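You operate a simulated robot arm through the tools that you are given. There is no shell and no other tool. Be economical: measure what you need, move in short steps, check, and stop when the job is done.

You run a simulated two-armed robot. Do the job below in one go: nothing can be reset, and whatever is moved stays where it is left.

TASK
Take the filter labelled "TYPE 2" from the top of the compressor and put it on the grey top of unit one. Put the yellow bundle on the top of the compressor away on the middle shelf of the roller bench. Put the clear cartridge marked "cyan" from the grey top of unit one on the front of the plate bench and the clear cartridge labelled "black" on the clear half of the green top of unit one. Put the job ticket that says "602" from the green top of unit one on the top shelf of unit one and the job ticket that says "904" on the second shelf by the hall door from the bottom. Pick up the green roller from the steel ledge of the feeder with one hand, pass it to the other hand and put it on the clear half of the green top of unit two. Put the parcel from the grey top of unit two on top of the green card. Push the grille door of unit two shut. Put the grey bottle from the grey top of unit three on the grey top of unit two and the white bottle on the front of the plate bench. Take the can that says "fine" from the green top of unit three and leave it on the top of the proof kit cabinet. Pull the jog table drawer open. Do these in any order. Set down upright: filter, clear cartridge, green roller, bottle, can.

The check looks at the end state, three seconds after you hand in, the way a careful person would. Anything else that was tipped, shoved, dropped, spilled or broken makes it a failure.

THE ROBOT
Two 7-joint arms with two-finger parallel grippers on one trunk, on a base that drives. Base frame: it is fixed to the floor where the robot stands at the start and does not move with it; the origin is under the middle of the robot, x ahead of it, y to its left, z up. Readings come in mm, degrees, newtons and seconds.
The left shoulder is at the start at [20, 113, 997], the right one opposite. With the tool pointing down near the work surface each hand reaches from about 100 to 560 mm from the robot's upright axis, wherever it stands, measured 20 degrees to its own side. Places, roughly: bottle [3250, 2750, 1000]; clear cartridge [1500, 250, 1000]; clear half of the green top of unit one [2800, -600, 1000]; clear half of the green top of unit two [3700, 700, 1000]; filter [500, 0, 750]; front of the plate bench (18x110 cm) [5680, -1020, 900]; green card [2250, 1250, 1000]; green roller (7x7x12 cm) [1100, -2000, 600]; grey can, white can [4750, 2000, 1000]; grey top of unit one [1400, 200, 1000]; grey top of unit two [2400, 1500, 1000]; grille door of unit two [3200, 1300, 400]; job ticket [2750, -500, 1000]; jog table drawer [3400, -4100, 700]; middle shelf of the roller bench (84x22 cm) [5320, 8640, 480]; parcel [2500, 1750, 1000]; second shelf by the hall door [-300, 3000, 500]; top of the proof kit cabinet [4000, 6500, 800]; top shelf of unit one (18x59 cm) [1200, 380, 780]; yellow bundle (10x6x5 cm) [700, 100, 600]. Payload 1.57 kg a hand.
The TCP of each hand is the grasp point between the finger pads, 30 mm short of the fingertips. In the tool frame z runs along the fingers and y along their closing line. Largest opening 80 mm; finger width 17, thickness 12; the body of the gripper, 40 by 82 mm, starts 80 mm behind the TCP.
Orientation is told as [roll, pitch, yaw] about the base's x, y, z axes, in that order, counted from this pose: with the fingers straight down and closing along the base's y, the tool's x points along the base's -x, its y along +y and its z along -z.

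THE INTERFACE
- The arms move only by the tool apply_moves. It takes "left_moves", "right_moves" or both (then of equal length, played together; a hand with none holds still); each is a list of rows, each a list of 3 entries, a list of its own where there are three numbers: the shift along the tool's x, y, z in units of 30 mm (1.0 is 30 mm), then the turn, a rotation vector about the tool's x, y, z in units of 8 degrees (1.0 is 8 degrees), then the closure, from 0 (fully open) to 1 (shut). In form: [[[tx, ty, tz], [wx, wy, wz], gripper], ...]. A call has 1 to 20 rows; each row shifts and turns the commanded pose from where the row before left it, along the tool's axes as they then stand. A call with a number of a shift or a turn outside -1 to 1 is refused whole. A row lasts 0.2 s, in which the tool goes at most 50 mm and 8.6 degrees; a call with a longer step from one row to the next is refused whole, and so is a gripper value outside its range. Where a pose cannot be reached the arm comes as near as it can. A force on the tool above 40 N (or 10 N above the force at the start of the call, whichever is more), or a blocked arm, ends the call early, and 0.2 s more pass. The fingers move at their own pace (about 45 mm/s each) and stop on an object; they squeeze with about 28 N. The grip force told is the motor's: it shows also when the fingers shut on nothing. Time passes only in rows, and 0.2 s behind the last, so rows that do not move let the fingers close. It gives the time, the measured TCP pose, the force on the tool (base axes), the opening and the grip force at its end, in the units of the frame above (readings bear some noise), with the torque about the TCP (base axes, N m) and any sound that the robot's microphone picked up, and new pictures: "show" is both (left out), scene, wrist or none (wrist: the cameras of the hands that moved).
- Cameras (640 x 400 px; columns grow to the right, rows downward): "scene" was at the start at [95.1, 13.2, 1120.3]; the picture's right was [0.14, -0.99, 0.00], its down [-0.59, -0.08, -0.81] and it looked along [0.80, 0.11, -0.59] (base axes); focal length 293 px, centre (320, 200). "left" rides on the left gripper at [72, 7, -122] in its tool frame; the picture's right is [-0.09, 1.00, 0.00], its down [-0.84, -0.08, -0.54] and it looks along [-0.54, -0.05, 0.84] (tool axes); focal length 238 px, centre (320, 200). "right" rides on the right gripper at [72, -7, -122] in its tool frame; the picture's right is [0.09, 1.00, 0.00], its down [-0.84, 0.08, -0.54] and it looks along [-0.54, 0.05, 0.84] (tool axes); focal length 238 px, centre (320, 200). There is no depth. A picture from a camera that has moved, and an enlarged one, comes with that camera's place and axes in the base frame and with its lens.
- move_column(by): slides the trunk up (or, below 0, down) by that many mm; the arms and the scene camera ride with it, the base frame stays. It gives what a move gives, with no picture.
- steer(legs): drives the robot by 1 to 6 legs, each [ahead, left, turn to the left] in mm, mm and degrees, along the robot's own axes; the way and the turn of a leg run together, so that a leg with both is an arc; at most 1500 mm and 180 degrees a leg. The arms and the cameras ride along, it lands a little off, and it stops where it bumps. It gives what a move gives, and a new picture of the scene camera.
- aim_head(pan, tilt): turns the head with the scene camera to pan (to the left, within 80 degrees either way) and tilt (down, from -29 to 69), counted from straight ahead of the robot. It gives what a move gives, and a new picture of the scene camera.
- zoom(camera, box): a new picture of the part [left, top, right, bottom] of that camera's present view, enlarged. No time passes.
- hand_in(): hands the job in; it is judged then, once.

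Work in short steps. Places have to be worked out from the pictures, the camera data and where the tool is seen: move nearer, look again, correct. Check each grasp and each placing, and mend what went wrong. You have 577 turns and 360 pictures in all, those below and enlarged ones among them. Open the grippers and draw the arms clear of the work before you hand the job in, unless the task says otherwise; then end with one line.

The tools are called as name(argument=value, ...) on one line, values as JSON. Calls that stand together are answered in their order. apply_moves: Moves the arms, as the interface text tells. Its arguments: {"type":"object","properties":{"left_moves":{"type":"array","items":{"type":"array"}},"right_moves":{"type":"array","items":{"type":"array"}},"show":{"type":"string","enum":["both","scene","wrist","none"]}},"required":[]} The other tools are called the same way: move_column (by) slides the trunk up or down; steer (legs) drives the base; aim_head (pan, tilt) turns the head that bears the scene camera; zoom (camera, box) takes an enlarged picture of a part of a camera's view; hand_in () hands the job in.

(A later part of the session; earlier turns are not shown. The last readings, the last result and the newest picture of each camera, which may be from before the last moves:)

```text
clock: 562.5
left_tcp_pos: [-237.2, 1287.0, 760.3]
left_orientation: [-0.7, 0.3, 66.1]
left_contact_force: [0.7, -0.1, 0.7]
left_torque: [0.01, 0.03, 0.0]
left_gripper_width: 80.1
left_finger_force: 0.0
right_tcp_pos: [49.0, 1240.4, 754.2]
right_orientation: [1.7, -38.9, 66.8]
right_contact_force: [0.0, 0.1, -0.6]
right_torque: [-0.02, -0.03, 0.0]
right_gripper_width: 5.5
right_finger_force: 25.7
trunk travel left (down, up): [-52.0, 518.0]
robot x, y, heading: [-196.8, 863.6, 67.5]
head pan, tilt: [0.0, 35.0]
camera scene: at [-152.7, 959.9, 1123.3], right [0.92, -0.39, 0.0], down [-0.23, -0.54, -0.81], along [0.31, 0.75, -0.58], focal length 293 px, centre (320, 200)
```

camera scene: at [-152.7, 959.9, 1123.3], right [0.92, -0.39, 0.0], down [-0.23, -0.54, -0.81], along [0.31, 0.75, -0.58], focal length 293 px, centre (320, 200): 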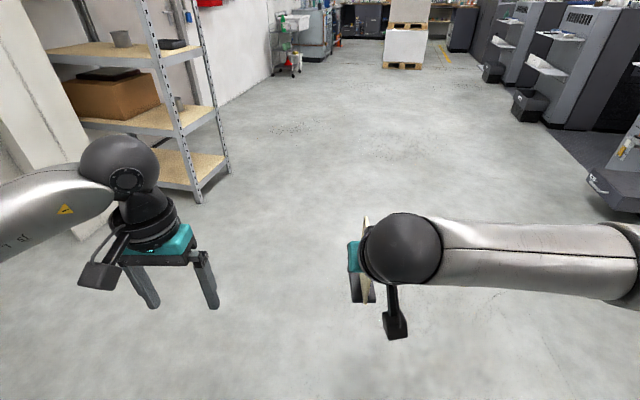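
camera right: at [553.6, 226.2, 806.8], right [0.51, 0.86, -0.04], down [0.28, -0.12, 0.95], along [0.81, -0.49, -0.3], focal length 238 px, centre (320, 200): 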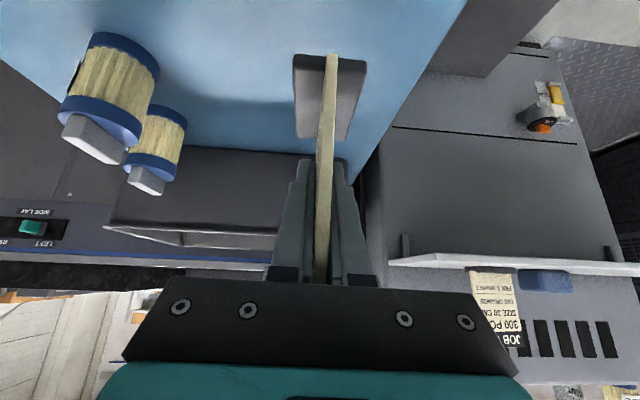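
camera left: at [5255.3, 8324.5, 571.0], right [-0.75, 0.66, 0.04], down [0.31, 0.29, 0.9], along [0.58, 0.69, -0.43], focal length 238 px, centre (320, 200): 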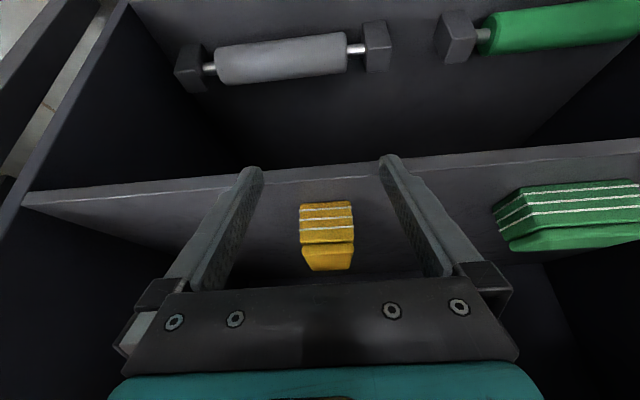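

The turn was blocked partway. I look around to see what I touched.

aim_head(pan=80, tilt=30)

aim_head(pan=-80, tilt=30)

```text
clock: 564.0
left_tcp_pos: [-237.1, 1287.4, 760.4]
left_orientation: [-0.8, 0.3, 66.1]
left_contact_force: [0.1, -0.8, -0.5]
left_torque: [-0.01, -0.02, -0.01]
left_gripper_width: 80.1
left_finger_force: 0.1
right_tcp_pos: [48.5, 1240.9, 754.3]
right_orientation: [1.7, -39.0, 66.9]
right_contact_force: [-0.6, 0.9, -1.1]
right_torque: [-0.02, 0.01, 0.02]
right_gripper_width: 5.8
right_finger_force: 26.0
trunk travel left (down, up): [-52.0, 518.0]
robot x, y, heading: [-196.3, 863.2, 67.4]
head pan, tilt: [80.0, 30.0]
camera scene: at [-262.6, 927.5, 1132.0], right [0.54, 0.84, -0.01], down [0.42, -0.28, -0.87], along [-0.73, 0.46, -0.5], focal length 293 px, centre (320, 200)
```

scene: 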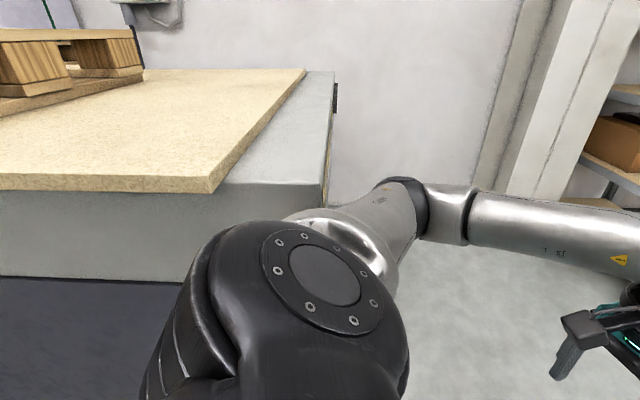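

```text
clock: 566.5
left_tcp_pos: [-238.0, 1287.2, 760.4]
left_orientation: [-0.7, 0.2, 66.1]
left_contact_force: [0.2, -0.6, 0.0]
left_torque: [-0.02, 0.02, 0.01]
left_gripper_width: 79.8
left_finger_force: 0.0
right_tcp_pos: [47.7, 1239.9, 755.3]
right_orientation: [1.7, -39.1, 66.8]
right_contact_force: [0.6, 0.5, -2.3]
right_torque: [0.0, 0.0, -0.03]
right_gripper_width: 5.5
right_finger_force: 25.8
trunk travel left (down, up): [-52.0, 518.0]
robot x, y, heading: [-192.9, 859.0, 67.2]
head pan, tilt: [-80.0, 30.0]
camera scene: at [-98.2, 858.5, 1131.5], right [-0.22, -0.98, 0.01], down [-0.49, 0.1, -0.86], along [0.84, -0.19, -0.5], focal length 293 px, centre (320, 200)
```

scene: 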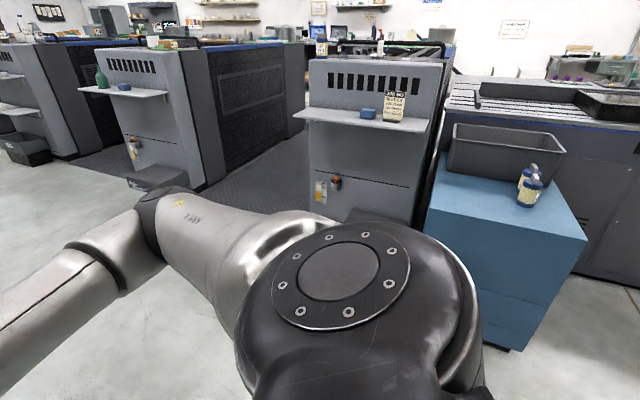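

My left shoulder touched the heavy lift table. I move off to the right, then finish the turn.

steer(legs=[[0, -450, 0], [0, 0, 77]])

aim_head(pan=0, tilt=30)

```text
clock: 572.6
left_tcp_pos: [-204.9, 727.9, 762.1]
left_orientation: [-0.7, -0.2, 144.2]
left_contact_force: [0.5, 0.5, 0.1]
left_torque: [0.01, -0.02, -0.03]
left_gripper_width: 79.9
left_finger_force: 0.1
right_tcp_pos: [-99.4, 1000.7, 759.2]
right_orientation: [1.5, -39.5, 145.0]
right_contact_force: [-0.1, 0.7, -0.7]
right_torque: [0.01, 0.02, -0.02]
right_gripper_width: 5.9
right_finger_force: 25.9
trunk travel left (down, up): [-52.0, 518.0]
robot x, y, heading: [216.0, 687.0, 145.4]
head pan, tilt: [-80.0, 30.0]
camera scene: at [245.7, 777.7, 1132.1], right [0.91, -0.42, 0.0], down [-0.21, -0.45, -0.87], along [0.36, 0.79, -0.5], focal length 293 px, centre (320, 200)
```

scene: 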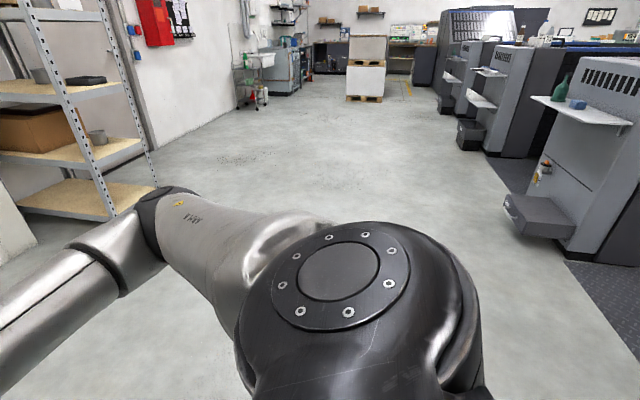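

```text
clock: 574.1
left_tcp_pos: [-205.2, 728.5, 761.9]
left_orientation: [-0.7, -0.2, 144.3]
left_contact_force: [0.1, 0.1, 0.7]
left_torque: [0.0, 0.02, -0.01]
left_gripper_width: 80.2
left_finger_force: 0.2
right_tcp_pos: [-100.4, 999.3, 759.2]
right_orientation: [1.5, -39.5, 145.1]
right_contact_force: [-0.1, -0.4, -1.5]
right_torque: [-0.02, 0.0, -0.03]
right_gripper_width: 5.8
right_finger_force: 25.6
trunk travel left (down, up): [-52.0, 518.0]
robot x, y, heading: [216.6, 687.3, 145.6]
head pan, tilt: [0.0, 30.0]
camera scene: at [133.6, 746.9, 1132.1], right [0.57, 0.82, 0.0], down [0.41, -0.28, -0.87], along [-0.71, 0.49, -0.5], focal length 293 px, centre (320, 200)
```

scene: 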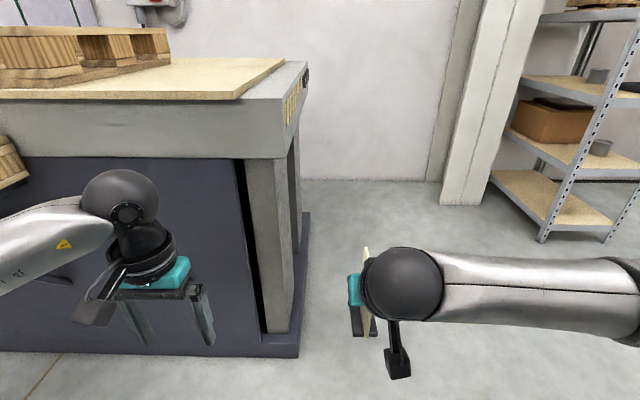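

The rack's free front end faces the presses; its box and cup are further in. I strafe right to line up with it and move closer.

steer(legs=[[0, -730, 0], [0, -730, 0], [550, 0, 0]])

```text
clock: 584.4
left_tcp_pos: [177.5, 2238.2, 763.7]
left_orientation: [-0.7, -0.2, 144.6]
left_contact_force: [-0.9, 0.1, -0.3]
left_torque: [-0.01, 0.02, -0.03]
left_gripper_width: 80.0
left_finger_force: 0.0
right_tcp_pos: [280.6, 2511.0, 758.9]
right_orientation: [1.5, -39.5, 145.4]
right_contact_force: [0.2, -0.3, -0.7]
right_torque: [-0.02, 0.01, 0.04]
right_gripper_width: 5.6
right_finger_force: 26.0
trunk travel left (down, up): [-52.0, 518.0]
robot x, y, heading: [597.4, 2200.3, 145.9]
head pan, tilt: [0.0, 30.0]
camera scene: at [515.7, 2258.0, 1132.1], right [0.56, 0.83, 0.0], down [0.41, -0.28, -0.87], along [-0.72, 0.49, -0.5], focal length 293 px, centre (320, 200)
```

scene: 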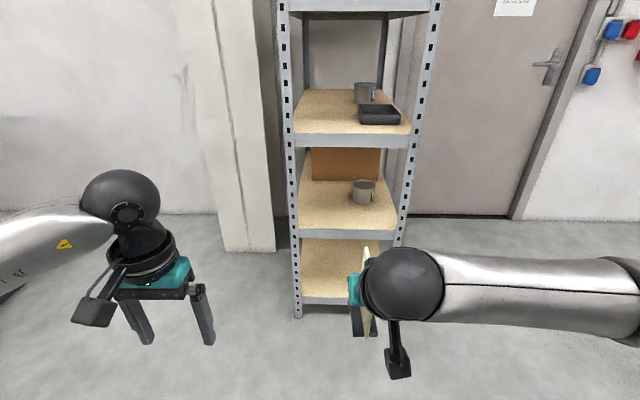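

Shelf z≈497, front edge 960 ahead, centred at L≈−100; the cup is 210 mm inside on the right. I lower the ticket to about 20 mm above shelf level out here.

move_column(by=-50)

apply_moves(right_moves=[[[0.64, 0, 0.77], [0, 0, 0], 1], [[0.64, 0, 0.77], [0, 0, 0], 1], [[0.64, 0, 0.77], [0, 0, 0], 1], [[0.5, 0, 0.6], [0, 0, 0], 1]], show="none")

steer(legs=[[440, 0, 0]])

```text
clock: 585.4
left_tcp_pos: [175.6, 2239.5, 713.0]
left_orientation: [-0.7, -0.2, 144.6]
left_contact_force: [0.0, 1.4, 0.0]
left_torque: [0.04, 0.01, 0.02]
left_gripper_width: 80.1
left_finger_force: 0.1
right_tcp_pos: [281.6, 2511.7, 709.8]
right_orientation: [1.6, -39.4, 145.4]
right_contact_force: [0.3, 0.7, -0.3]
right_torque: [-0.07, 0.03, -0.02]
right_gripper_width: 5.7
right_finger_force: 26.2
trunk travel left (down, up): [-2.0, 568.0]
robot x, y, heading: [603.1, 2199.5, 145.5]
head pan, tilt: [0.0, 30.0]
```

```text
clock: 586.4
left_tcp_pos: [178.1, 2238.9, 714.3]
left_orientation: [-0.7, -0.2, 144.5]
left_contact_force: [0.0, -0.2, 0.0]
left_torque: [0.01, -0.02, 0.0]
left_gripper_width: 80.1
left_finger_force: 0.1
right_tcp_pos: [280.1, 2507.6, 595.7]
right_orientation: [1.6, -39.6, 145.3]
right_contact_force: [-0.1, 0.7, -1.2]
right_torque: [-0.01, -0.01, -0.01]
right_gripper_width: 5.6
right_finger_force: 26.0
trunk travel left (down, up): [-2.0, 568.0]
robot x, y, heading: [600.1, 2201.9, 145.6]
head pan, tilt: [0.0, 30.0]
```

```text
clock: 589.0
left_tcp_pos: [-188.1, 2487.4, 712.5]
left_orientation: [-0.7, -0.2, 144.6]
left_contact_force: [0.5, 0.6, 0.2]
left_torque: [-0.01, -0.01, 0.0]
left_gripper_width: 80.1
left_finger_force: 0.0
right_tcp_pos: [-86.8, 2757.7, 597.2]
right_orientation: [1.6, -39.5, 145.4]
right_contact_force: [-0.5, -0.2, -1.1]
right_torque: [0.04, -0.03, 0.03]
right_gripper_width: 5.8
right_finger_force: 25.9
trunk travel left (down, up): [-2.0, 568.0]
robot x, y, heading: [231.3, 2451.0, 145.6]
head pan, tilt: [0.0, 30.0]
camera scene: at [149.1, 2507.7, 1082.1], right [0.56, 0.83, 0.0], down [0.41, -0.28, -0.87], along [-0.72, 0.49, -0.5], focal length 293 px, centre (320, 200)
```

scene: 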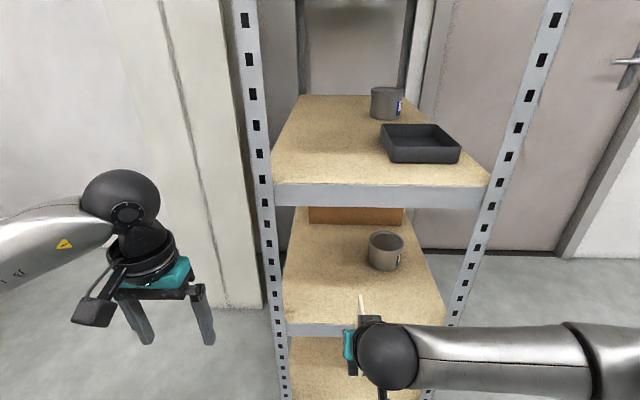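

I tuck the left hand and drive in 190 mm.

apply_moves(left_moves=[[[1, 0, -0.5], [0, 0, 0], 0], [[1, 0, -0.5], [0, 0, 0], 0], [[1, 0, -0.5], [0, 0, 0], 0], [[1, 0, -0.5], [0, 0, 0], 0]], show="none")

steer(legs=[[185, 0, 0]])

zoom(camera="right", box=[0, 0, 640, 400])

```text
clock: 590.0
left_tcp_pos: [-91.9, 2416.9, 773.2]
left_orientation: [-0.6, -0.3, 144.8]
left_contact_force: [0.0, -0.8, 0.6]
left_torque: [-0.03, 0.0, -0.02]
left_gripper_width: 80.1
left_finger_force: 0.1
right_tcp_pos: [-86.5, 2757.4, 596.7]
right_orientation: [1.5, -39.5, 145.4]
right_contact_force: [0.0, 0.4, -0.4]
right_torque: [0.02, 0.0, -0.05]
right_gripper_width: 6.0
right_finger_force: 25.2
trunk travel left (down, up): [-2.0, 568.0]
robot x, y, heading: [233.3, 2453.4, 145.8]
head pan, tilt: [0.0, 30.0]
```

```text
clock: 591.6
left_tcp_pos: [-246.8, 2522.6, 773.4]
left_orientation: [-0.7, -0.2, 144.7]
left_contact_force: [0.8, 0.1, 0.2]
left_torque: [0.0, 0.0, 0.03]
left_gripper_width: 80.1
left_finger_force: 0.0
right_tcp_pos: [-243.3, 2862.6, 596.4]
right_orientation: [1.5, -39.5, 145.3]
right_contact_force: [-0.1, 0.2, -0.4]
right_torque: [-0.01, 0.03, 0.01]
right_gripper_width: 5.6
right_finger_force: 25.8
trunk travel left (down, up): [-2.0, 568.0]
robot x, y, heading: [78.3, 2558.9, 145.9]
head pan, tilt: [0.0, 30.0]
camera scene: at [-6.3, 2613.3, 1082.1], right [0.56, 0.83, 0.0], down [0.41, -0.28, -0.87], along [-0.72, 0.49, -0.5], focal length 293 px, centre (320, 200)
```

scene: 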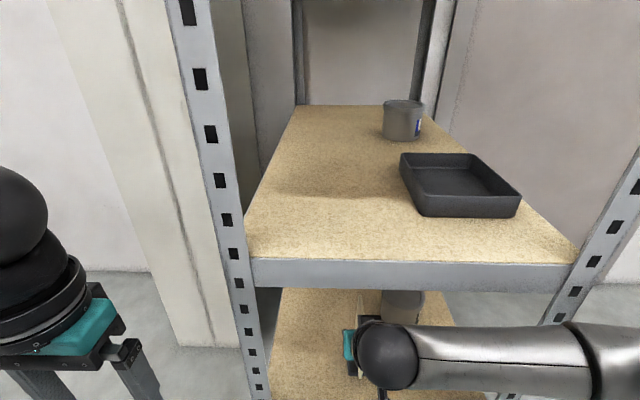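

```text
1.00 times, centred on (320, 200) of right (not enlarged: the box is as wide or as high as the picture)
camera zoom: at [-127.5, 2795.8, 643.4], right [-0.49, -0.87, -0.04], down [-0.28, 0.12, 0.95], along [-0.82, 0.48, -0.3], focal length 238 px, centre (320, 200)
```

zoom: 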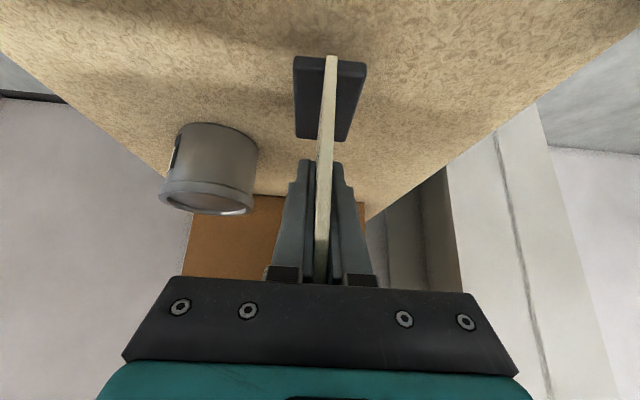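

Foot is over the board, clear of the cup. I lower to contact.

apply_moves(right_moves=[[[0.2, 0, 0.25], [0, 0, 0], 1], [[0.2, 0, 0.25], [0, 0, 0], 1], [[0, 0, 0], [0, 0, 0], 1]], show="none")

apply_moves(right_moves=[[[0.08, 0, 0.1], [0, 0, 0], 1], [[0, 0, 0], [0, 0, 0], 1]], show="none")

apply_moves(right_moves=[[[0.08, 0, 0.1], [0, 0, 0], 1], [[0, 0, 0], [0, 0, 0], 1]], show="none")

apply_moves(right_moves=[[[0.08, 0, 0.1], [0, 0, 0], 1], [[0, 0, 0], [0, 0, 0], 1]], show="none")

```text
clock: 592.4
left_tcp_pos: [-247.1, 2523.0, 773.7]
left_orientation: [-0.7, -0.2, 144.7]
left_contact_force: [-0.6, 0.0, -1.4]
left_torque: [-0.02, 0.0, -0.01]
left_gripper_width: 80.3
left_finger_force: 0.0
right_tcp_pos: [-243.8, 2863.6, 576.3]
right_orientation: [1.4, -39.5, 145.5]
right_contact_force: [0.6, -0.1, -0.2]
right_torque: [-0.02, 0.02, 0.0]
right_gripper_width: 5.7
right_finger_force: 25.5
trunk travel left (down, up): [-2.0, 568.0]
robot x, y, heading: [80.8, 2555.8, 146.1]
head pan, tilt: [0.0, 30.0]
```

```text
clock: 593.0
left_tcp_pos: [-246.8, 2523.1, 773.0]
left_orientation: [-0.7, -0.3, 144.7]
left_contact_force: [0.5, 0.7, -0.3]
left_torque: [0.0, 0.01, -0.01]
left_gripper_width: 80.2
left_finger_force: 0.1
right_tcp_pos: [-242.8, 2862.8, 572.6]
right_orientation: [1.5, -39.5, 145.4]
right_contact_force: [-0.4, -0.2, -0.7]
right_torque: [-0.01, -0.01, -0.02]
right_gripper_width: 5.8
right_finger_force: 25.4
trunk travel left (down, up): [-2.0, 568.0]
robot x, y, heading: [80.7, 2554.8, 145.6]
head pan, tilt: [0.0, 30.0]
```

```text
clock: 593.6
left_tcp_pos: [-246.8, 2522.6, 773.0]
left_orientation: [-0.7, -0.2, 144.6]
left_contact_force: [-0.3, -0.2, 0.3]
left_torque: [0.02, 0.01, 0.02]
left_gripper_width: 80.0
left_finger_force: 0.0
right_tcp_pos: [-243.6, 2863.3, 570.3]
right_orientation: [1.5, -39.7, 145.5]
right_contact_force: [1.2, -0.6, 1.5]
right_torque: [0.06, 0.02, 0.0]
right_gripper_width: 5.8
right_finger_force: 25.9
trunk travel left (down, up): [-2.0, 568.0]
robot x, y, heading: [79.2, 2554.7, 145.9]
head pan, tilt: [0.0, 30.0]
```

```text
clock: 594.2
left_tcp_pos: [-245.7, 2521.2, 774.3]
left_orientation: [-0.7, -0.3, 144.7]
left_contact_force: [0.1, -0.4, -0.7]
left_torque: [0.02, 0.01, -0.03]
left_gripper_width: 79.8
left_finger_force: 0.1
right_tcp_pos: [-243.3, 2862.8, 567.7]
right_orientation: [1.7, -39.8, 145.4]
right_contact_force: [1.6, -2.4, 20.0]
right_torque: [0.27, -0.31, -0.17]
right_gripper_width: 5.8
right_finger_force: 26.0
trunk travel left (down, up): [-2.0, 568.0]
robot x, y, heading: [77.9, 2556.8, 145.8]
head pan, tilt: [0.0, 30.0]
```

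Contact. I open slightly and back straight out.

apply_moves(right_moves=[[[-0.03, 0, -0.04], [0, 0, 0], 0.6], [[0, 0, 0], [0, 0, 0], 0.6], [[0, 0, 0], [0, 0, 0], 0.6], [[0, 0, 0], [0, 0, 0], 0.6]], show="wrist")

steer(legs=[[-400, 0, 0]])

```text
clock: 595.2
left_tcp_pos: [-246.3, 2522.6, 772.5]
left_orientation: [-0.7, -0.2, 144.7]
left_contact_force: [0.5, 0.2, 0.2]
left_torque: [-0.05, 0.0, -0.02]
left_gripper_width: 80.1
left_finger_force: 0.0
right_tcp_pos: [-243.2, 2863.0, 566.6]
right_orientation: [1.5, -39.5, 145.3]
right_contact_force: [-0.6, 0.4, -0.5]
right_torque: [0.0, 0.02, 0.0]
right_gripper_width: 32.0
right_finger_force: 0.0
trunk travel left (down, up): [-2.0, 568.0]
robot x, y, heading: [82.7, 2560.3, 145.8]
head pan, tilt: [0.0, 30.0]
camera right: at [-128.0, 2795.5, 613.9], right [-0.49, -0.87, -0.04], down [-0.28, 0.12, 0.95], along [-0.82, 0.48, -0.3], focal length 238 px, centre (320, 200)
```

right: 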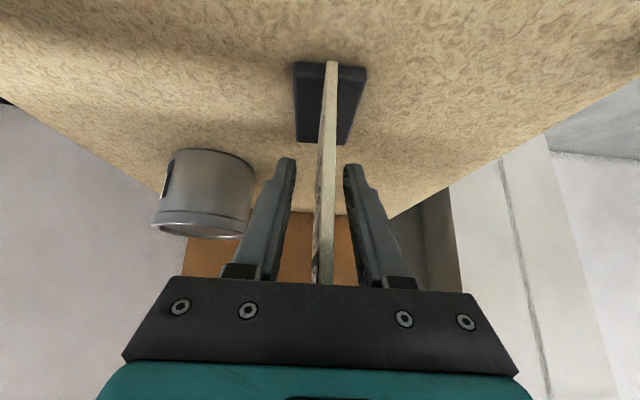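

```text
clock: 597.7
left_tcp_pos: [82.7, 2299.8, 773.9]
left_orientation: [-0.7, -0.4, 144.7]
left_contact_force: [0.5, 0.2, -0.1]
left_torque: [-0.01, 0.03, 0.01]
left_gripper_width: 79.9
left_finger_force: 0.1
right_tcp_pos: [87.2, 2639.9, 565.6]
right_orientation: [1.5, -39.4, 145.4]
right_contact_force: [0.3, -0.5, 0.3]
right_torque: [-0.02, 0.02, -0.01]
right_gripper_width: 32.0
right_finger_force: 0.1
trunk travel left (down, up): [-2.0, 568.0]
robot x, y, heading: [403.9, 2329.9, 145.7]
head pan, tilt: [0.0, 30.0]
camera scene: at [322.8, 2389.6, 1082.1], right [0.56, 0.83, 0.0], down [0.41, -0.28, -0.87], along [-0.72, 0.49, -0.5], focal length 293 px, centre (320, 200)
```

scene: 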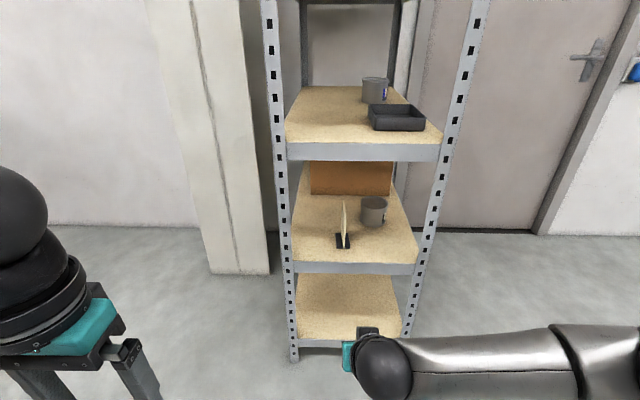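

904 stands on the shelf. Next the bottles on unit three: level the right hand, raise the trunk, and drive to gangway 2–3.

apply_moves(right_moves=[[[0, 0, -0.5], [0, 1, 0], 0], [[0, 0, -0.5], [0, 1, 0], 0], [[0, 0, -0.5], [0, 1, 0], 0], [[0, 0, -0.5], [0, 1, 0], 0], [[0, 0, -0.5], [0, 0.95, 0], 0], [[0, 0, -1], [0, 0, 0], 0], [[0, 0, -1], [0, 0, 0], 0], [[0, 0, -1], [0, 0, 0], 0], [[0, 0, -1], [0, 0, 0], 0]], show="none")

move_column(by=400)

move_column(by=130)

steer(legs=[[-100, 0, 0], [0, 0, -90.4], [1245, 0, 0], [0, -1000, 0], [0, -1000, 0]])

aim_head(pan=0, tilt=40)

```text
clock: 599.7
left_tcp_pos: [82.5, 2299.4, 771.7]
left_orientation: [-0.7, -0.3, 144.6]
left_contact_force: [0.6, -0.3, 0.0]
left_torque: [-0.01, -0.01, 0.0]
left_gripper_width: 79.8
left_finger_force: 0.1
right_tcp_pos: [113.4, 2626.7, 753.9]
right_orientation: [1.3, 0.1, 146.5]
right_contact_force: [0.1, -0.7, -0.4]
right_torque: [0.01, 0.03, 0.02]
right_gripper_width: 80.1
right_finger_force: 0.1
trunk travel left (down, up): [-2.0, 568.0]
robot x, y, heading: [404.8, 2333.3, 145.6]
head pan, tilt: [0.0, 30.0]
```

```text
clock: 603.5
left_tcp_pos: [81.8, 2298.9, 1172.7]
left_orientation: [-0.7, -0.2, 144.8]
left_contact_force: [-0.1, -0.7, 0.8]
left_torque: [-0.04, 0.03, -0.02]
left_gripper_width: 80.2
left_finger_force: 0.0
right_tcp_pos: [113.5, 2626.5, 1152.6]
right_orientation: [1.1, 0.2, 146.4]
right_contact_force: [-0.3, 0.4, -0.3]
right_torque: [-0.01, 0.02, 0.02]
right_gripper_width: 80.1
right_finger_force: 0.1
trunk travel left (down, up): [-402.0, 168.0]
robot x, y, heading: [405.5, 2331.5, 145.7]
head pan, tilt: [0.0, 30.0]
```

```text
clock: 605.1
left_tcp_pos: [82.0, 2298.2, 1301.6]
left_orientation: [-0.7, -0.2, 144.8]
left_contact_force: [-1.1, -0.4, 0.0]
left_torque: [0.01, 0.0, -0.02]
left_gripper_width: 79.8
left_finger_force: 0.0
right_tcp_pos: [112.9, 2625.7, 1283.5]
right_orientation: [1.2, 0.2, 146.3]
right_contact_force: [-0.3, -0.3, 0.0]
right_torque: [0.02, 0.02, -0.04]
right_gripper_width: 80.2
right_finger_force: 0.0
trunk travel left (down, up): [-532.0, 38.0]
robot x, y, heading: [407.8, 2333.2, 145.9]
head pan, tilt: [0.0, 30.0]
```

```text
clock: 625.5
left_tcp_pos: [2807.9, 2496.6, 1302.2]
left_orientation: [-0.7, -0.2, 54.8]
left_contact_force: [0.0, 0.1, -0.3]
left_torque: [-0.03, -0.02, 0.03]
left_gripper_width: 80.1
left_finger_force: 0.1
right_tcp_pos: [3134.3, 2467.8, 1283.4]
right_orientation: [1.2, 0.2, 56.6]
right_contact_force: [-0.3, -0.4, -0.2]
right_torque: [-0.01, -0.03, 0.02]
right_gripper_width: 79.9
right_finger_force: 0.1
trunk travel left (down, up): [-532.0, 38.0]
robot x, y, heading: [2837.8, 2174.1, 56.0]
head pan, tilt: [0.0, 30.0]
camera scene: at [2895.8, 2256.5, 1612.1], right [0.83, -0.56, 0.0], down [-0.28, -0.41, -0.87], along [0.48, 0.72, -0.5], focal length 293 px, centre (320, 200)
```

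scene: 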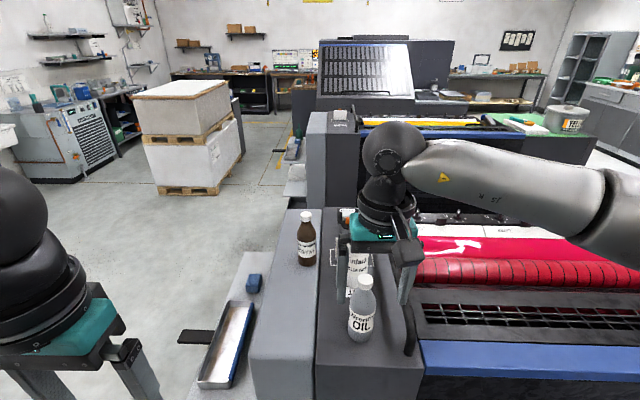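

```text
clock: 626.2
left_tcp_pos: [2806.1, 2496.2, 1303.0]
left_orientation: [-0.7, -0.3, 54.9]
left_contact_force: [-0.6, -0.4, -0.1]
left_torque: [0.0, -0.02, -0.04]
left_gripper_width: 80.1
left_finger_force: 0.0
right_tcp_pos: [3135.0, 2468.2, 1284.6]
right_orientation: [1.2, 0.1, 56.6]
right_contact_force: [-0.1, 0.1, -0.5]
right_torque: [0.0, 0.0, 0.0]
right_gripper_width: 80.0
right_finger_force: 0.1
trunk travel left (down, up): [-532.0, 38.0]
robot x, y, heading: [2842.3, 2170.8, 56.0]
head pan, tilt: [0.0, 40.0]
camera scene: at [2892.4, 2252.1, 1596.8], right [0.83, -0.56, 0.0], down [-0.36, -0.53, -0.77], along [0.43, 0.64, -0.64], focal length 293 px, centre (320, 200)
```

scene: 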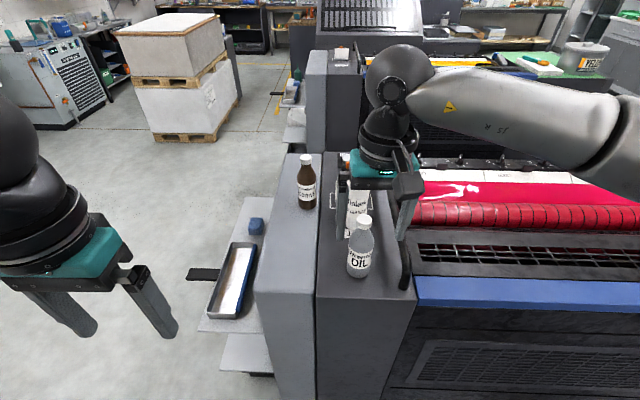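

zoom(camera="scene", box=[270, 140, 430, 290])

```text
2.67 times, centred on (350, 215) of scene
camera zoom: at [2892.4, 2252.1, 1596.8], right [0.83, -0.56, 0.0], down [-0.36, -0.53, -0.77], along [0.43, 0.64, -0.64], focal length 782 px, centre (240, 160)
```

zoom: 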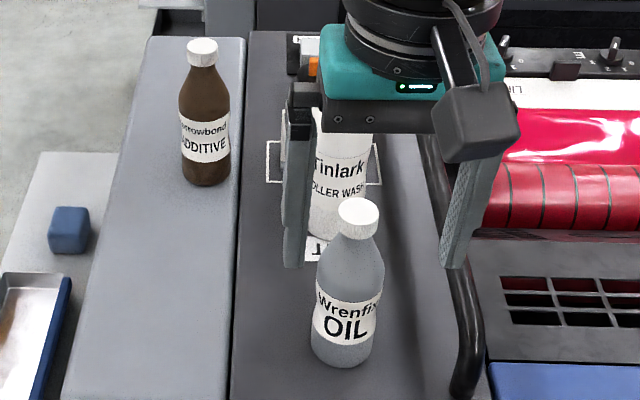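

Grey bottle "Wrenfix OIL" stands at about (3212, 2559), top z≈1187; white "Tinlark" behind it. I'll take grey with the left hand first: sidestep right and move in.

steer(legs=[[0, -175, 0], [125, 0, 0]])

apply_moves(left_moves=[[[-0.8, -0.7, 0], [0, 0, 0], 0], [[-0.8, -0.7, 0], [0, 0, 0], 0], [[-0.8, -0.7, 0], [0, 0, 0], 0], [[-0.8, -0.7, 0], [0, 0, 0], 0], [[-0.8, -0.7, 0], [0, 0, 0], 0], [[-0.8, -0.7, 0], [0, 0, 0], 0]])

```text
clock: 628.5
left_tcp_pos: [3019.9, 2502.2, 1303.9]
left_orientation: [-0.6, -0.1, 55.0]
left_contact_force: [-0.1, -0.4, 0.1]
left_torque: [-0.04, 0.01, 0.0]
left_gripper_width: 79.9
left_finger_force: 0.1
right_tcp_pos: [3348.4, 2474.4, 1284.3]
right_orientation: [1.2, 0.1, 56.7]
right_contact_force: [-0.1, -0.2, 0.0]
right_torque: [-0.03, 0.01, -0.02]
right_gripper_width: 79.7
right_finger_force: 0.1
trunk travel left (down, up): [-532.0, 38.0]
robot x, y, heading: [3054.7, 2178.3, 56.1]
head pan, tilt: [0.0, 40.0]
camera scene: at [3106.9, 2257.8, 1596.7], right [0.83, -0.56, 0.0], down [-0.36, -0.53, -0.77], along [0.43, 0.64, -0.64], focal length 293 px, centre (320, 200)
```

scene: 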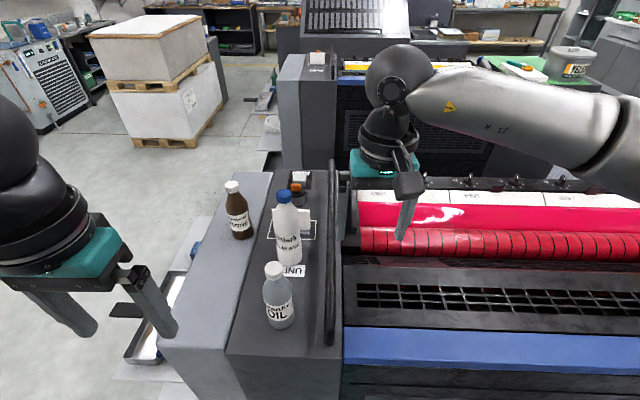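

```text
clock: 630.0
left_tcp_pos: [3207.3, 2547.8, 1304.5]
left_orientation: [-0.7, -0.2, 55.0]
left_contact_force: [0.7, 0.2, -0.2]
left_torque: [-0.01, 0.01, -0.02]
left_gripper_width: 80.1
left_finger_force: 0.0
right_tcp_pos: [3348.4, 2472.6, 1283.0]
right_orientation: [1.2, 0.2, 56.7]
right_contact_force: [0.3, 0.8, -0.6]
right_torque: [0.0, 0.0, 0.01]
right_gripper_width: 80.0
right_finger_force: 0.1
trunk travel left (down, up): [-532.0, 38.0]
robot x, y, heading: [3053.4, 2174.2, 56.3]
head pan, tilt: [0.0, 40.0]
camera scene: at [3107.9, 2257.2, 1596.7], right [0.83, -0.56, 0.0], down [-0.36, -0.53, -0.77], along [0.43, 0.64, -0.64], focal length 293 px, centre (320, 200)
camera left: at [3157.3, 2494.0, 1426.2], right [-0.76, 0.65, -0.01], down [0.54, 0.64, 0.55], along [0.36, 0.41, -0.84], focal length 238 px, centre (320, 200)
```

scene: 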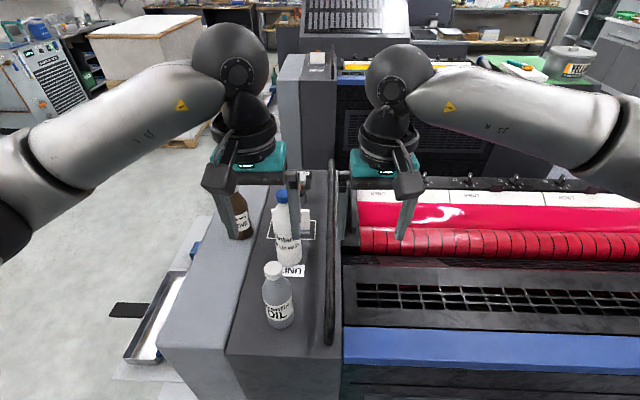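
left: 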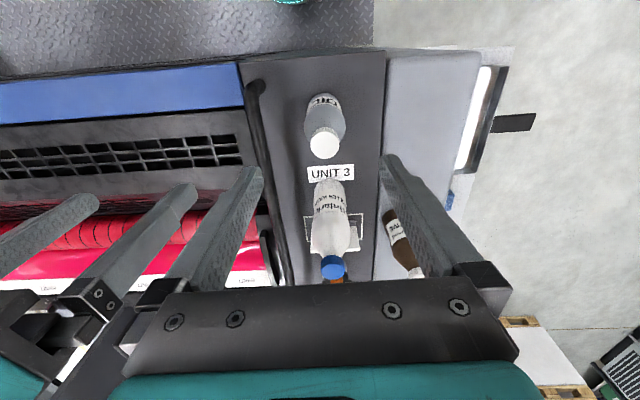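

Aligned within ~10 mm. I shift, descend to TCP z≈1113 (cap inside the palm), and grip.

apply_moves(left_moves=[[[-0.33, 0.17, 0], [0, 0, 0], 0], [[0, 0, 0.95], [0, 0, 0], 0], [[0, 0, 0.95], [0, 0, 0], 0], [[0, 0, 0.95], [0, 0, 0], 0], [[0, 0, 0.95], [0, 0, 0], 0], [[0, 0, 0.95], [0, 0, 0], 0], [[0, 0, 0.6], [0, 0, 0], 0]], right_moves=[[[0, -0.8, 0], [0, 0, 0], 0], [[0, -0.8, 0], [0, 0, 0], 0], [[0, -0.8, 0], [0, 0, 0], 0], [[0, -0.8, 0], [0, 0, 0], 0], [[0, 0, 0], [0, 0, 0], 0], [[0, 0, 0], [0, 0, 0], 0], [[0, 0, 0], [0, 0, 0], 0]])

```text
clock: 631.5
left_tcp_pos: [3209.4, 2558.8, 1144.1]
left_orientation: [-0.6, -0.3, 55.1]
left_contact_force: [1.7, 0.1, -0.3]
left_torque: [0.02, 0.05, 0.0]
left_gripper_width: 79.8
left_finger_force: 0.0
right_tcp_pos: [3428.1, 2421.3, 1282.1]
right_orientation: [1.2, 0.0, 56.7]
right_contact_force: [-0.1, -0.7, 0.0]
right_torque: [-0.01, 0.03, 0.01]
right_gripper_width: 80.2
right_finger_force: 0.0
trunk travel left (down, up): [-532.0, 38.0]
robot x, y, heading: [3054.5, 2178.1, 56.2]
head pan, tilt: [0.0, 40.0]
camera scene: at [3106.5, 2257.3, 1596.7], right [0.83, -0.56, 0.0], down [-0.36, -0.53, -0.77], along [0.43, 0.64, -0.64], focal length 293 px, centre (320, 200)
camera right: at [3396.1, 2356.1, 1403.1], right [-0.88, 0.47, 0.02], down [0.4, 0.74, 0.54], along [0.24, 0.49, -0.84], focal length 238 px, centre (320, 200)
camera left: at [3158.5, 2504.5, 1265.4], right [-0.76, 0.65, -0.01], down [0.54, 0.64, 0.55], along [0.36, 0.41, -0.84], focal length 238 px, centre (320, 200)
```

scene: 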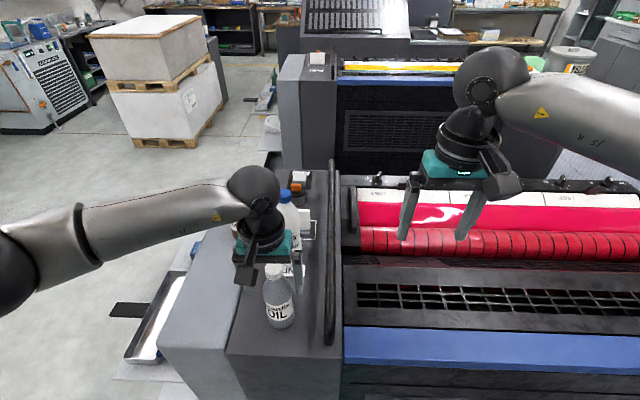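
right: 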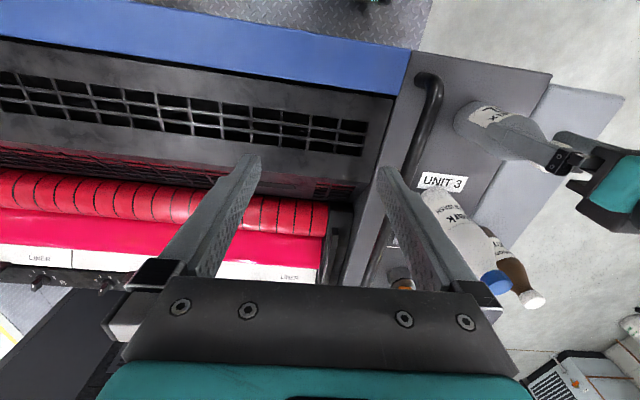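
left: 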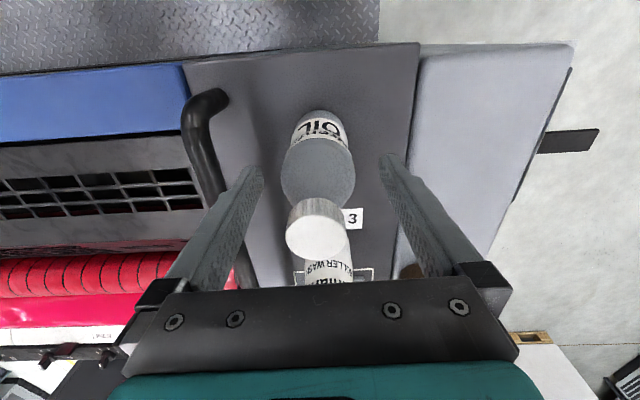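

apply_moves(left_moves=[[[0, -0.08, 0.5], [0, 0, 0], 0], [[0, 0, 0.43], [0, 0, 0], 0], [[0, 0, 0], [0, 0, 0], 0.9], [[0, 0, 0], [0, 0, 0], 0.9], [[0, 0, 0], [0, 0, 0], 0.9], [[0, 0, 0], [0, 0, 0], 0.9]], show="wrist")

```text
clock: 633.0
left_tcp_pos: [3211.9, 2555.3, 1116.1]
left_orientation: [-0.5, -0.2, 55.0]
left_contact_force: [-0.1, 0.1, 0.2]
left_torque: [-0.01, -0.03, -0.01]
left_gripper_width: 54.0
left_finger_force: 27.7
right_tcp_pos: [3428.2, 2421.3, 1281.1]
right_orientation: [1.2, 0.2, 56.7]
right_contact_force: [0.0, 0.1, 0.4]
right_torque: [0.0, 0.01, -0.01]
right_gripper_width: 80.0
right_finger_force: 0.1
trunk travel left (down, up): [-532.0, 38.0]
robot x, y, heading: [3057.8, 2179.1, 56.2]
head pan, tilt: [0.0, 40.0]
camera left: at [3161.4, 2502.6, 1237.6], right [-0.76, 0.65, -0.01], down [0.54, 0.64, 0.55], along [0.36, 0.41, -0.84], focal length 238 px, centre (320, 200)
```

left: 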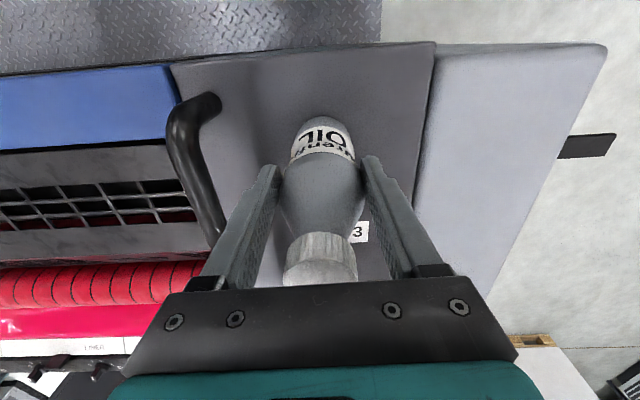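

Grey bottle gripped. I lift it, draw it back left, then sidestep left for the white bottle.

apply_moves(left_moves=[[[0, 0, -1], [0, 0, 0], 0.9], [[0, 0, -1], [0, 0, 0], 0.9], [[0, 0, -1], [0, 0, 0], 0.9], [[0, 0, -1], [0, 0, 0], 0.9], [[0, 0, -1], [0, 0, 0], 0.9], [[0.8, 0.7, 0], [0, 0, 0], 0.9], [[0.8, 0.7, 0], [0, 0, 0], 0.9], [[0.8, 0.7, 0], [0, 0, 0], 0.9], [[0.8, 0.7, 0], [0, 0, 0], 0.9], [[0.8, 0.7, 0], [0, 0, 0], 0.9]], show="none")

steer(legs=[[0, 190, 0]])

zoom(camera="scene", box=[300, 130, 460, 280])

```text
clock: 635.1
left_tcp_pos: [3054.3, 2516.7, 1266.4]
left_orientation: [-0.8, -0.2, 54.9]
left_contact_force: [-0.1, 0.3, -5.0]
left_torque: [-0.03, 0.01, -0.03]
left_gripper_width: 54.0
left_finger_force: 27.8
right_tcp_pos: [3428.3, 2421.1, 1282.7]
right_orientation: [1.2, 0.0, 56.7]
right_contact_force: [-0.2, -1.1, 1.1]
right_torque: [0.0, -0.04, 0.0]
right_gripper_width: 80.1
right_finger_force: 0.1
trunk travel left (down, up): [-532.0, 38.0]
robot x, y, heading: [3053.9, 2181.1, 56.1]
head pan, tilt: [0.0, 40.0]
```

```text
clock: 636.7
left_tcp_pos: [2899.7, 2624.7, 1264.8]
left_orientation: [-0.8, -0.2, 54.9]
left_contact_force: [-0.6, 0.6, -4.3]
left_torque: [-0.06, 0.04, 0.0]
left_gripper_width: 53.9
left_finger_force: 28.2
right_tcp_pos: [3271.9, 2526.7, 1281.7]
right_orientation: [1.1, 0.1, 56.6]
right_contact_force: [-0.2, 0.4, 0.3]
right_torque: [0.02, -0.02, -0.02]
right_gripper_width: 80.1
right_finger_force: 0.1
trunk travel left (down, up): [-532.0, 38.0]
robot x, y, heading: [2897.1, 2280.2, 55.8]
head pan, tilt: [0.0, 40.0]
camera scene: at [2949.7, 2363.1, 1596.7], right [0.83, -0.56, 0.0], down [-0.36, -0.53, -0.77], along [0.43, 0.64, -0.64], focal length 293 px, centre (320, 200)
```

scene: 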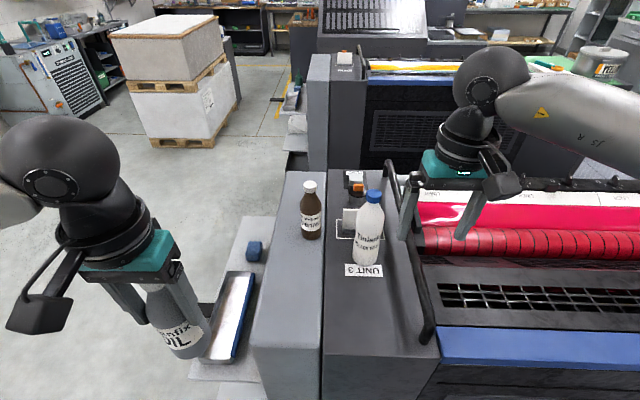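

```text
2.67 times, centred on (380, 205) of scene
camera zoom: at [2949.7, 2363.1, 1596.7], right [0.83, -0.56, 0.0], down [-0.36, -0.53, -0.77], along [0.43, 0.64, -0.64], focal length 782 px, centre (160, 187)
```

zoom: 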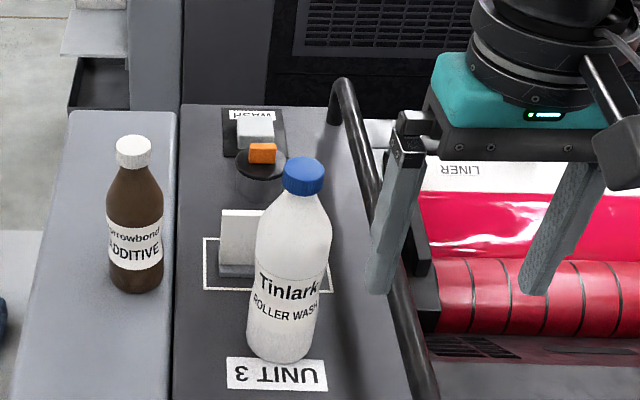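

White bottle "Tinlark" at (3307, 2695), top z≈1224. I go 35 mm forward and bring the right hand over it.

steer(legs=[[35, 0, 0]])

apply_moves(right_moves=[[[-0.83, 0.43, 0], [0, 0, 0], 0], [[-0.83, 0.43, 0], [0, 0, 0], 0], [[-0.83, 0.43, 0], [0, 0, 0], 0], [[-0.83, 0.43, 0], [0, 0, 0], 0], [[-0.83, 0.43, 0], [0, 0, 0], 0]], show="wrist")

```text
clock: 637.6
left_tcp_pos: [2918.7, 2652.5, 1265.5]
left_orientation: [-0.7, -0.1, 55.0]
left_contact_force: [0.3, 0.3, -4.3]
left_torque: [-0.03, 0.03, -0.01]
left_gripper_width: 53.7
left_finger_force: 27.9
right_tcp_pos: [3290.3, 2554.7, 1281.7]
right_orientation: [1.2, 0.1, 56.5]
right_contact_force: [0.3, -0.2, -1.0]
right_torque: [-0.03, 0.01, -0.02]
right_gripper_width: 80.0
right_finger_force: 0.1
trunk travel left (down, up): [-532.0, 38.0]
robot x, y, heading: [2913.0, 2308.7, 55.9]
head pan, tilt: [0.0, 40.0]
camera scene: at [2970.2, 2392.0, 1596.7], right [0.83, -0.56, 0.0], down [-0.36, -0.53, -0.77], along [0.43, 0.63, -0.64], focal length 293 px, centre (320, 200)
```

scene: 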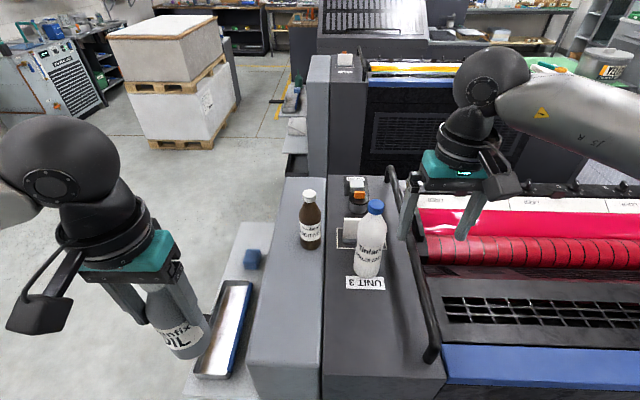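

```text
clock: 638.8
left_tcp_pos: [2917.1, 2653.1, 1265.7]
left_orientation: [-0.8, -0.2, 54.8]
left_contact_force: [-0.3, -0.6, -3.8]
left_torque: [-0.08, 0.02, 0.04]
left_gripper_width: 53.7
left_finger_force: 28.5
right_tcp_pos: [3303.8, 2695.4, 1282.0]
right_orientation: [1.0, 0.0, 56.7]
right_contact_force: [-0.4, 0.5, -0.1]
right_torque: [-0.02, -0.01, 0.01]
right_gripper_width: 80.1
right_finger_force: 0.1
trunk travel left (down, up): [-532.0, 38.0]
robot x, y, heading: [2917.4, 2310.9, 55.8]
head pan, tilt: [0.0, 40.0]
camera right: at [3273.1, 2629.8, 1403.4], right [-0.88, 0.47, 0.02], down [0.4, 0.74, 0.54], along [0.24, 0.49, -0.84], focal length 238 px, centre (320, 200)
```

right: 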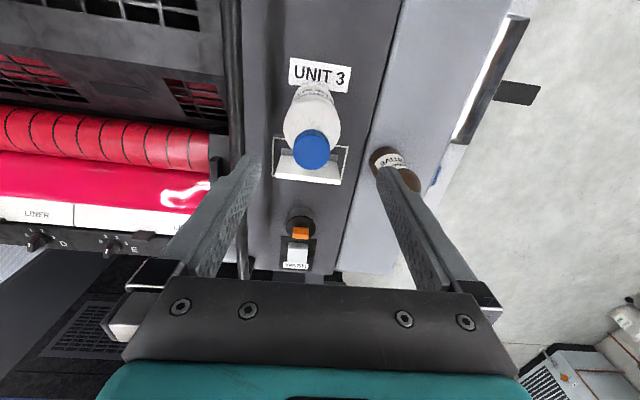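

apply_moves(right_moves=[[[0.13, -0.2, 0], [0, 0, 0], 0], [[0, 0, 0.9], [0, 0, 0], 0], [[0, 0, 0.9], [0, 0, 0], 0], [[0, 0, 0.9], [0, 0, 0], 0]], show="wrist")

```text
clock: 639.8
left_tcp_pos: [2918.3, 2653.1, 1265.2]
left_orientation: [-0.7, -0.1, 55.0]
left_contact_force: [-0.2, -0.7, -4.8]
left_torque: [-0.05, 0.05, 0.0]
left_gripper_width: 54.0
left_finger_force: 28.5
right_tcp_pos: [3307.6, 2687.7, 1201.5]
right_orientation: [1.0, 0.1, 56.6]
right_contact_force: [0.1, -0.3, 0.0]
right_torque: [-0.03, 0.01, -0.01]
right_gripper_width: 79.6
right_finger_force: 0.0
trunk travel left (down, up): [-532.0, 38.0]
robot x, y, heading: [2917.4, 2312.8, 56.2]
head pan, tilt: [0.0, 40.0]
camera right: at [3274.7, 2623.0, 1323.0], right [-0.88, 0.47, 0.02], down [0.41, 0.74, 0.54], along [0.24, 0.49, -0.84], focal length 238 px, centre (320, 200)
```

right: 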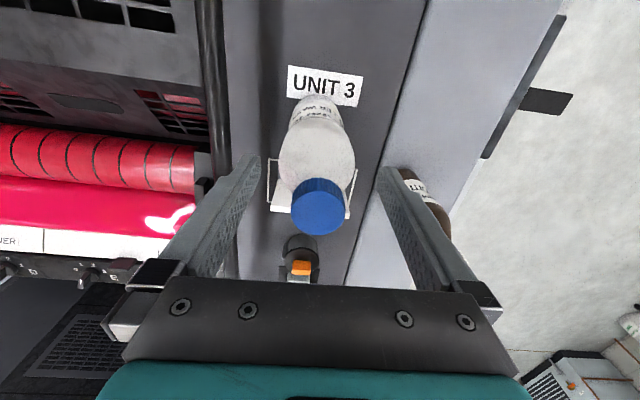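

apply_moves(right_moves=[[[0, 0, 0.8], [0, 0, 0], 0], [[0, 0, 0.8], [0, 0, 0], 0], [[0, 0, 0], [0, 0, 0], 0.9], [[0, 0, 0], [0, 0, 0], 0.9], [[0, 0, 0], [0, 0, 0], 0.9], [[0, 0, 0], [0, 0, 0], 0.9]], show="wrist")

```text
clock: 641.2
left_tcp_pos: [2918.5, 2652.3, 1265.1]
left_orientation: [-0.7, -0.1, 55.0]
left_contact_force: [0.6, -0.6, -4.3]
left_torque: [-0.03, 0.04, 0.0]
left_gripper_width: 53.9
left_finger_force: 28.2
right_tcp_pos: [3306.8, 2687.4, 1152.8]
right_orientation: [1.1, 0.1, 56.6]
right_contact_force: [0.9, 0.5, -0.2]
right_torque: [0.07, -0.1, -0.07]
right_gripper_width: 59.8
right_finger_force: 28.1
trunk travel left (down, up): [-532.0, 38.0]
robot x, y, heading: [2919.9, 2312.2, 56.0]
head pan, tilt: [0.0, 40.0]
camera right: at [3274.9, 2623.0, 1274.5], right [-0.88, 0.47, 0.02], down [0.41, 0.74, 0.54], along [0.24, 0.49, -0.84], focal length 238 px, centre (320, 200)
```

right: 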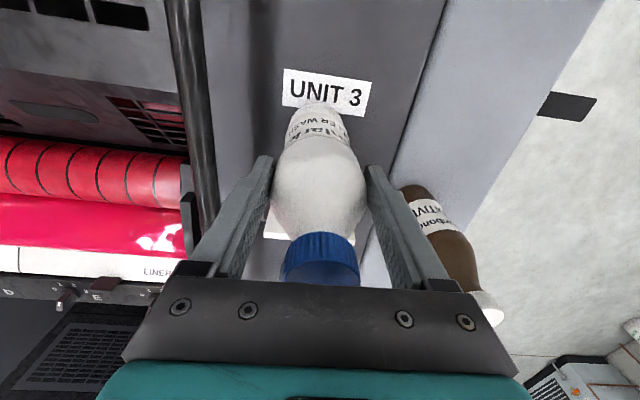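

Gripped at 60 mm. I lift, draw back and check.

apply_moves(right_moves=[[[0, 0, -0.7], [0, 0, 0], 0.9], [[0, 0, -0.8], [0, 0, 0], 0.9], [[0, 0, -0.8], [0, 0, 0], 0.9], [[0, 0, -0.8], [0, 0, 0], 0.9], [[0, 0, -0.8], [0, 0, 0], 0.9], [[0.8, -0.1, 0], [0, 0, 0], 0.9], [[0.8, -0.1, 0], [0, 0, 0], 0.9], [[0.8, -0.1, 0], [0, 0, 0], 0.9], [[0.8, -0.1, 0], [0, 0, 0], 0.9], [[0.8, -0.1, 0], [0, 0, 0], 0.9], [[0.8, -0.1, 0], [0, 0, 0], 0.9], [[0.8, -0.1, 0], [0, 0, 0], 0.9]], show="wrist")

```text
clock: 643.8
left_tcp_pos: [2919.3, 2651.8, 1265.8]
left_orientation: [-0.7, -0.2, 55.0]
left_contact_force: [-0.3, 0.0, -4.4]
left_torque: [-0.04, 0.05, 0.02]
left_gripper_width: 53.6
left_finger_force: 27.9
right_tcp_pos: [3232.5, 2535.5, 1271.8]
right_orientation: [1.3, 0.1, 56.6]
right_contact_force: [0.3, -0.5, -6.1]
right_torque: [-0.06, 0.03, 0.0]
right_gripper_width: 59.8
right_finger_force: 28.6
trunk travel left (down, up): [-532.0, 38.0]
robot x, y, heading: [2915.6, 2313.8, 55.9]
head pan, tilt: [0.0, 40.0]
camera right: at [3201.0, 2470.3, 1392.1], right [-0.88, 0.47, 0.02], down [0.41, 0.74, 0.54], along [0.24, 0.49, -0.84], focal length 238 px, centre (320, 200)
```

right: 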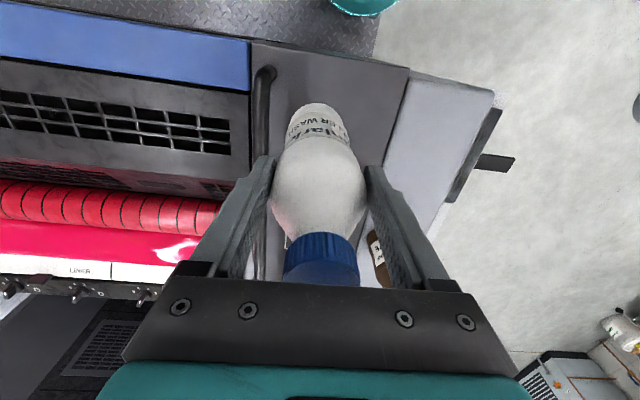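

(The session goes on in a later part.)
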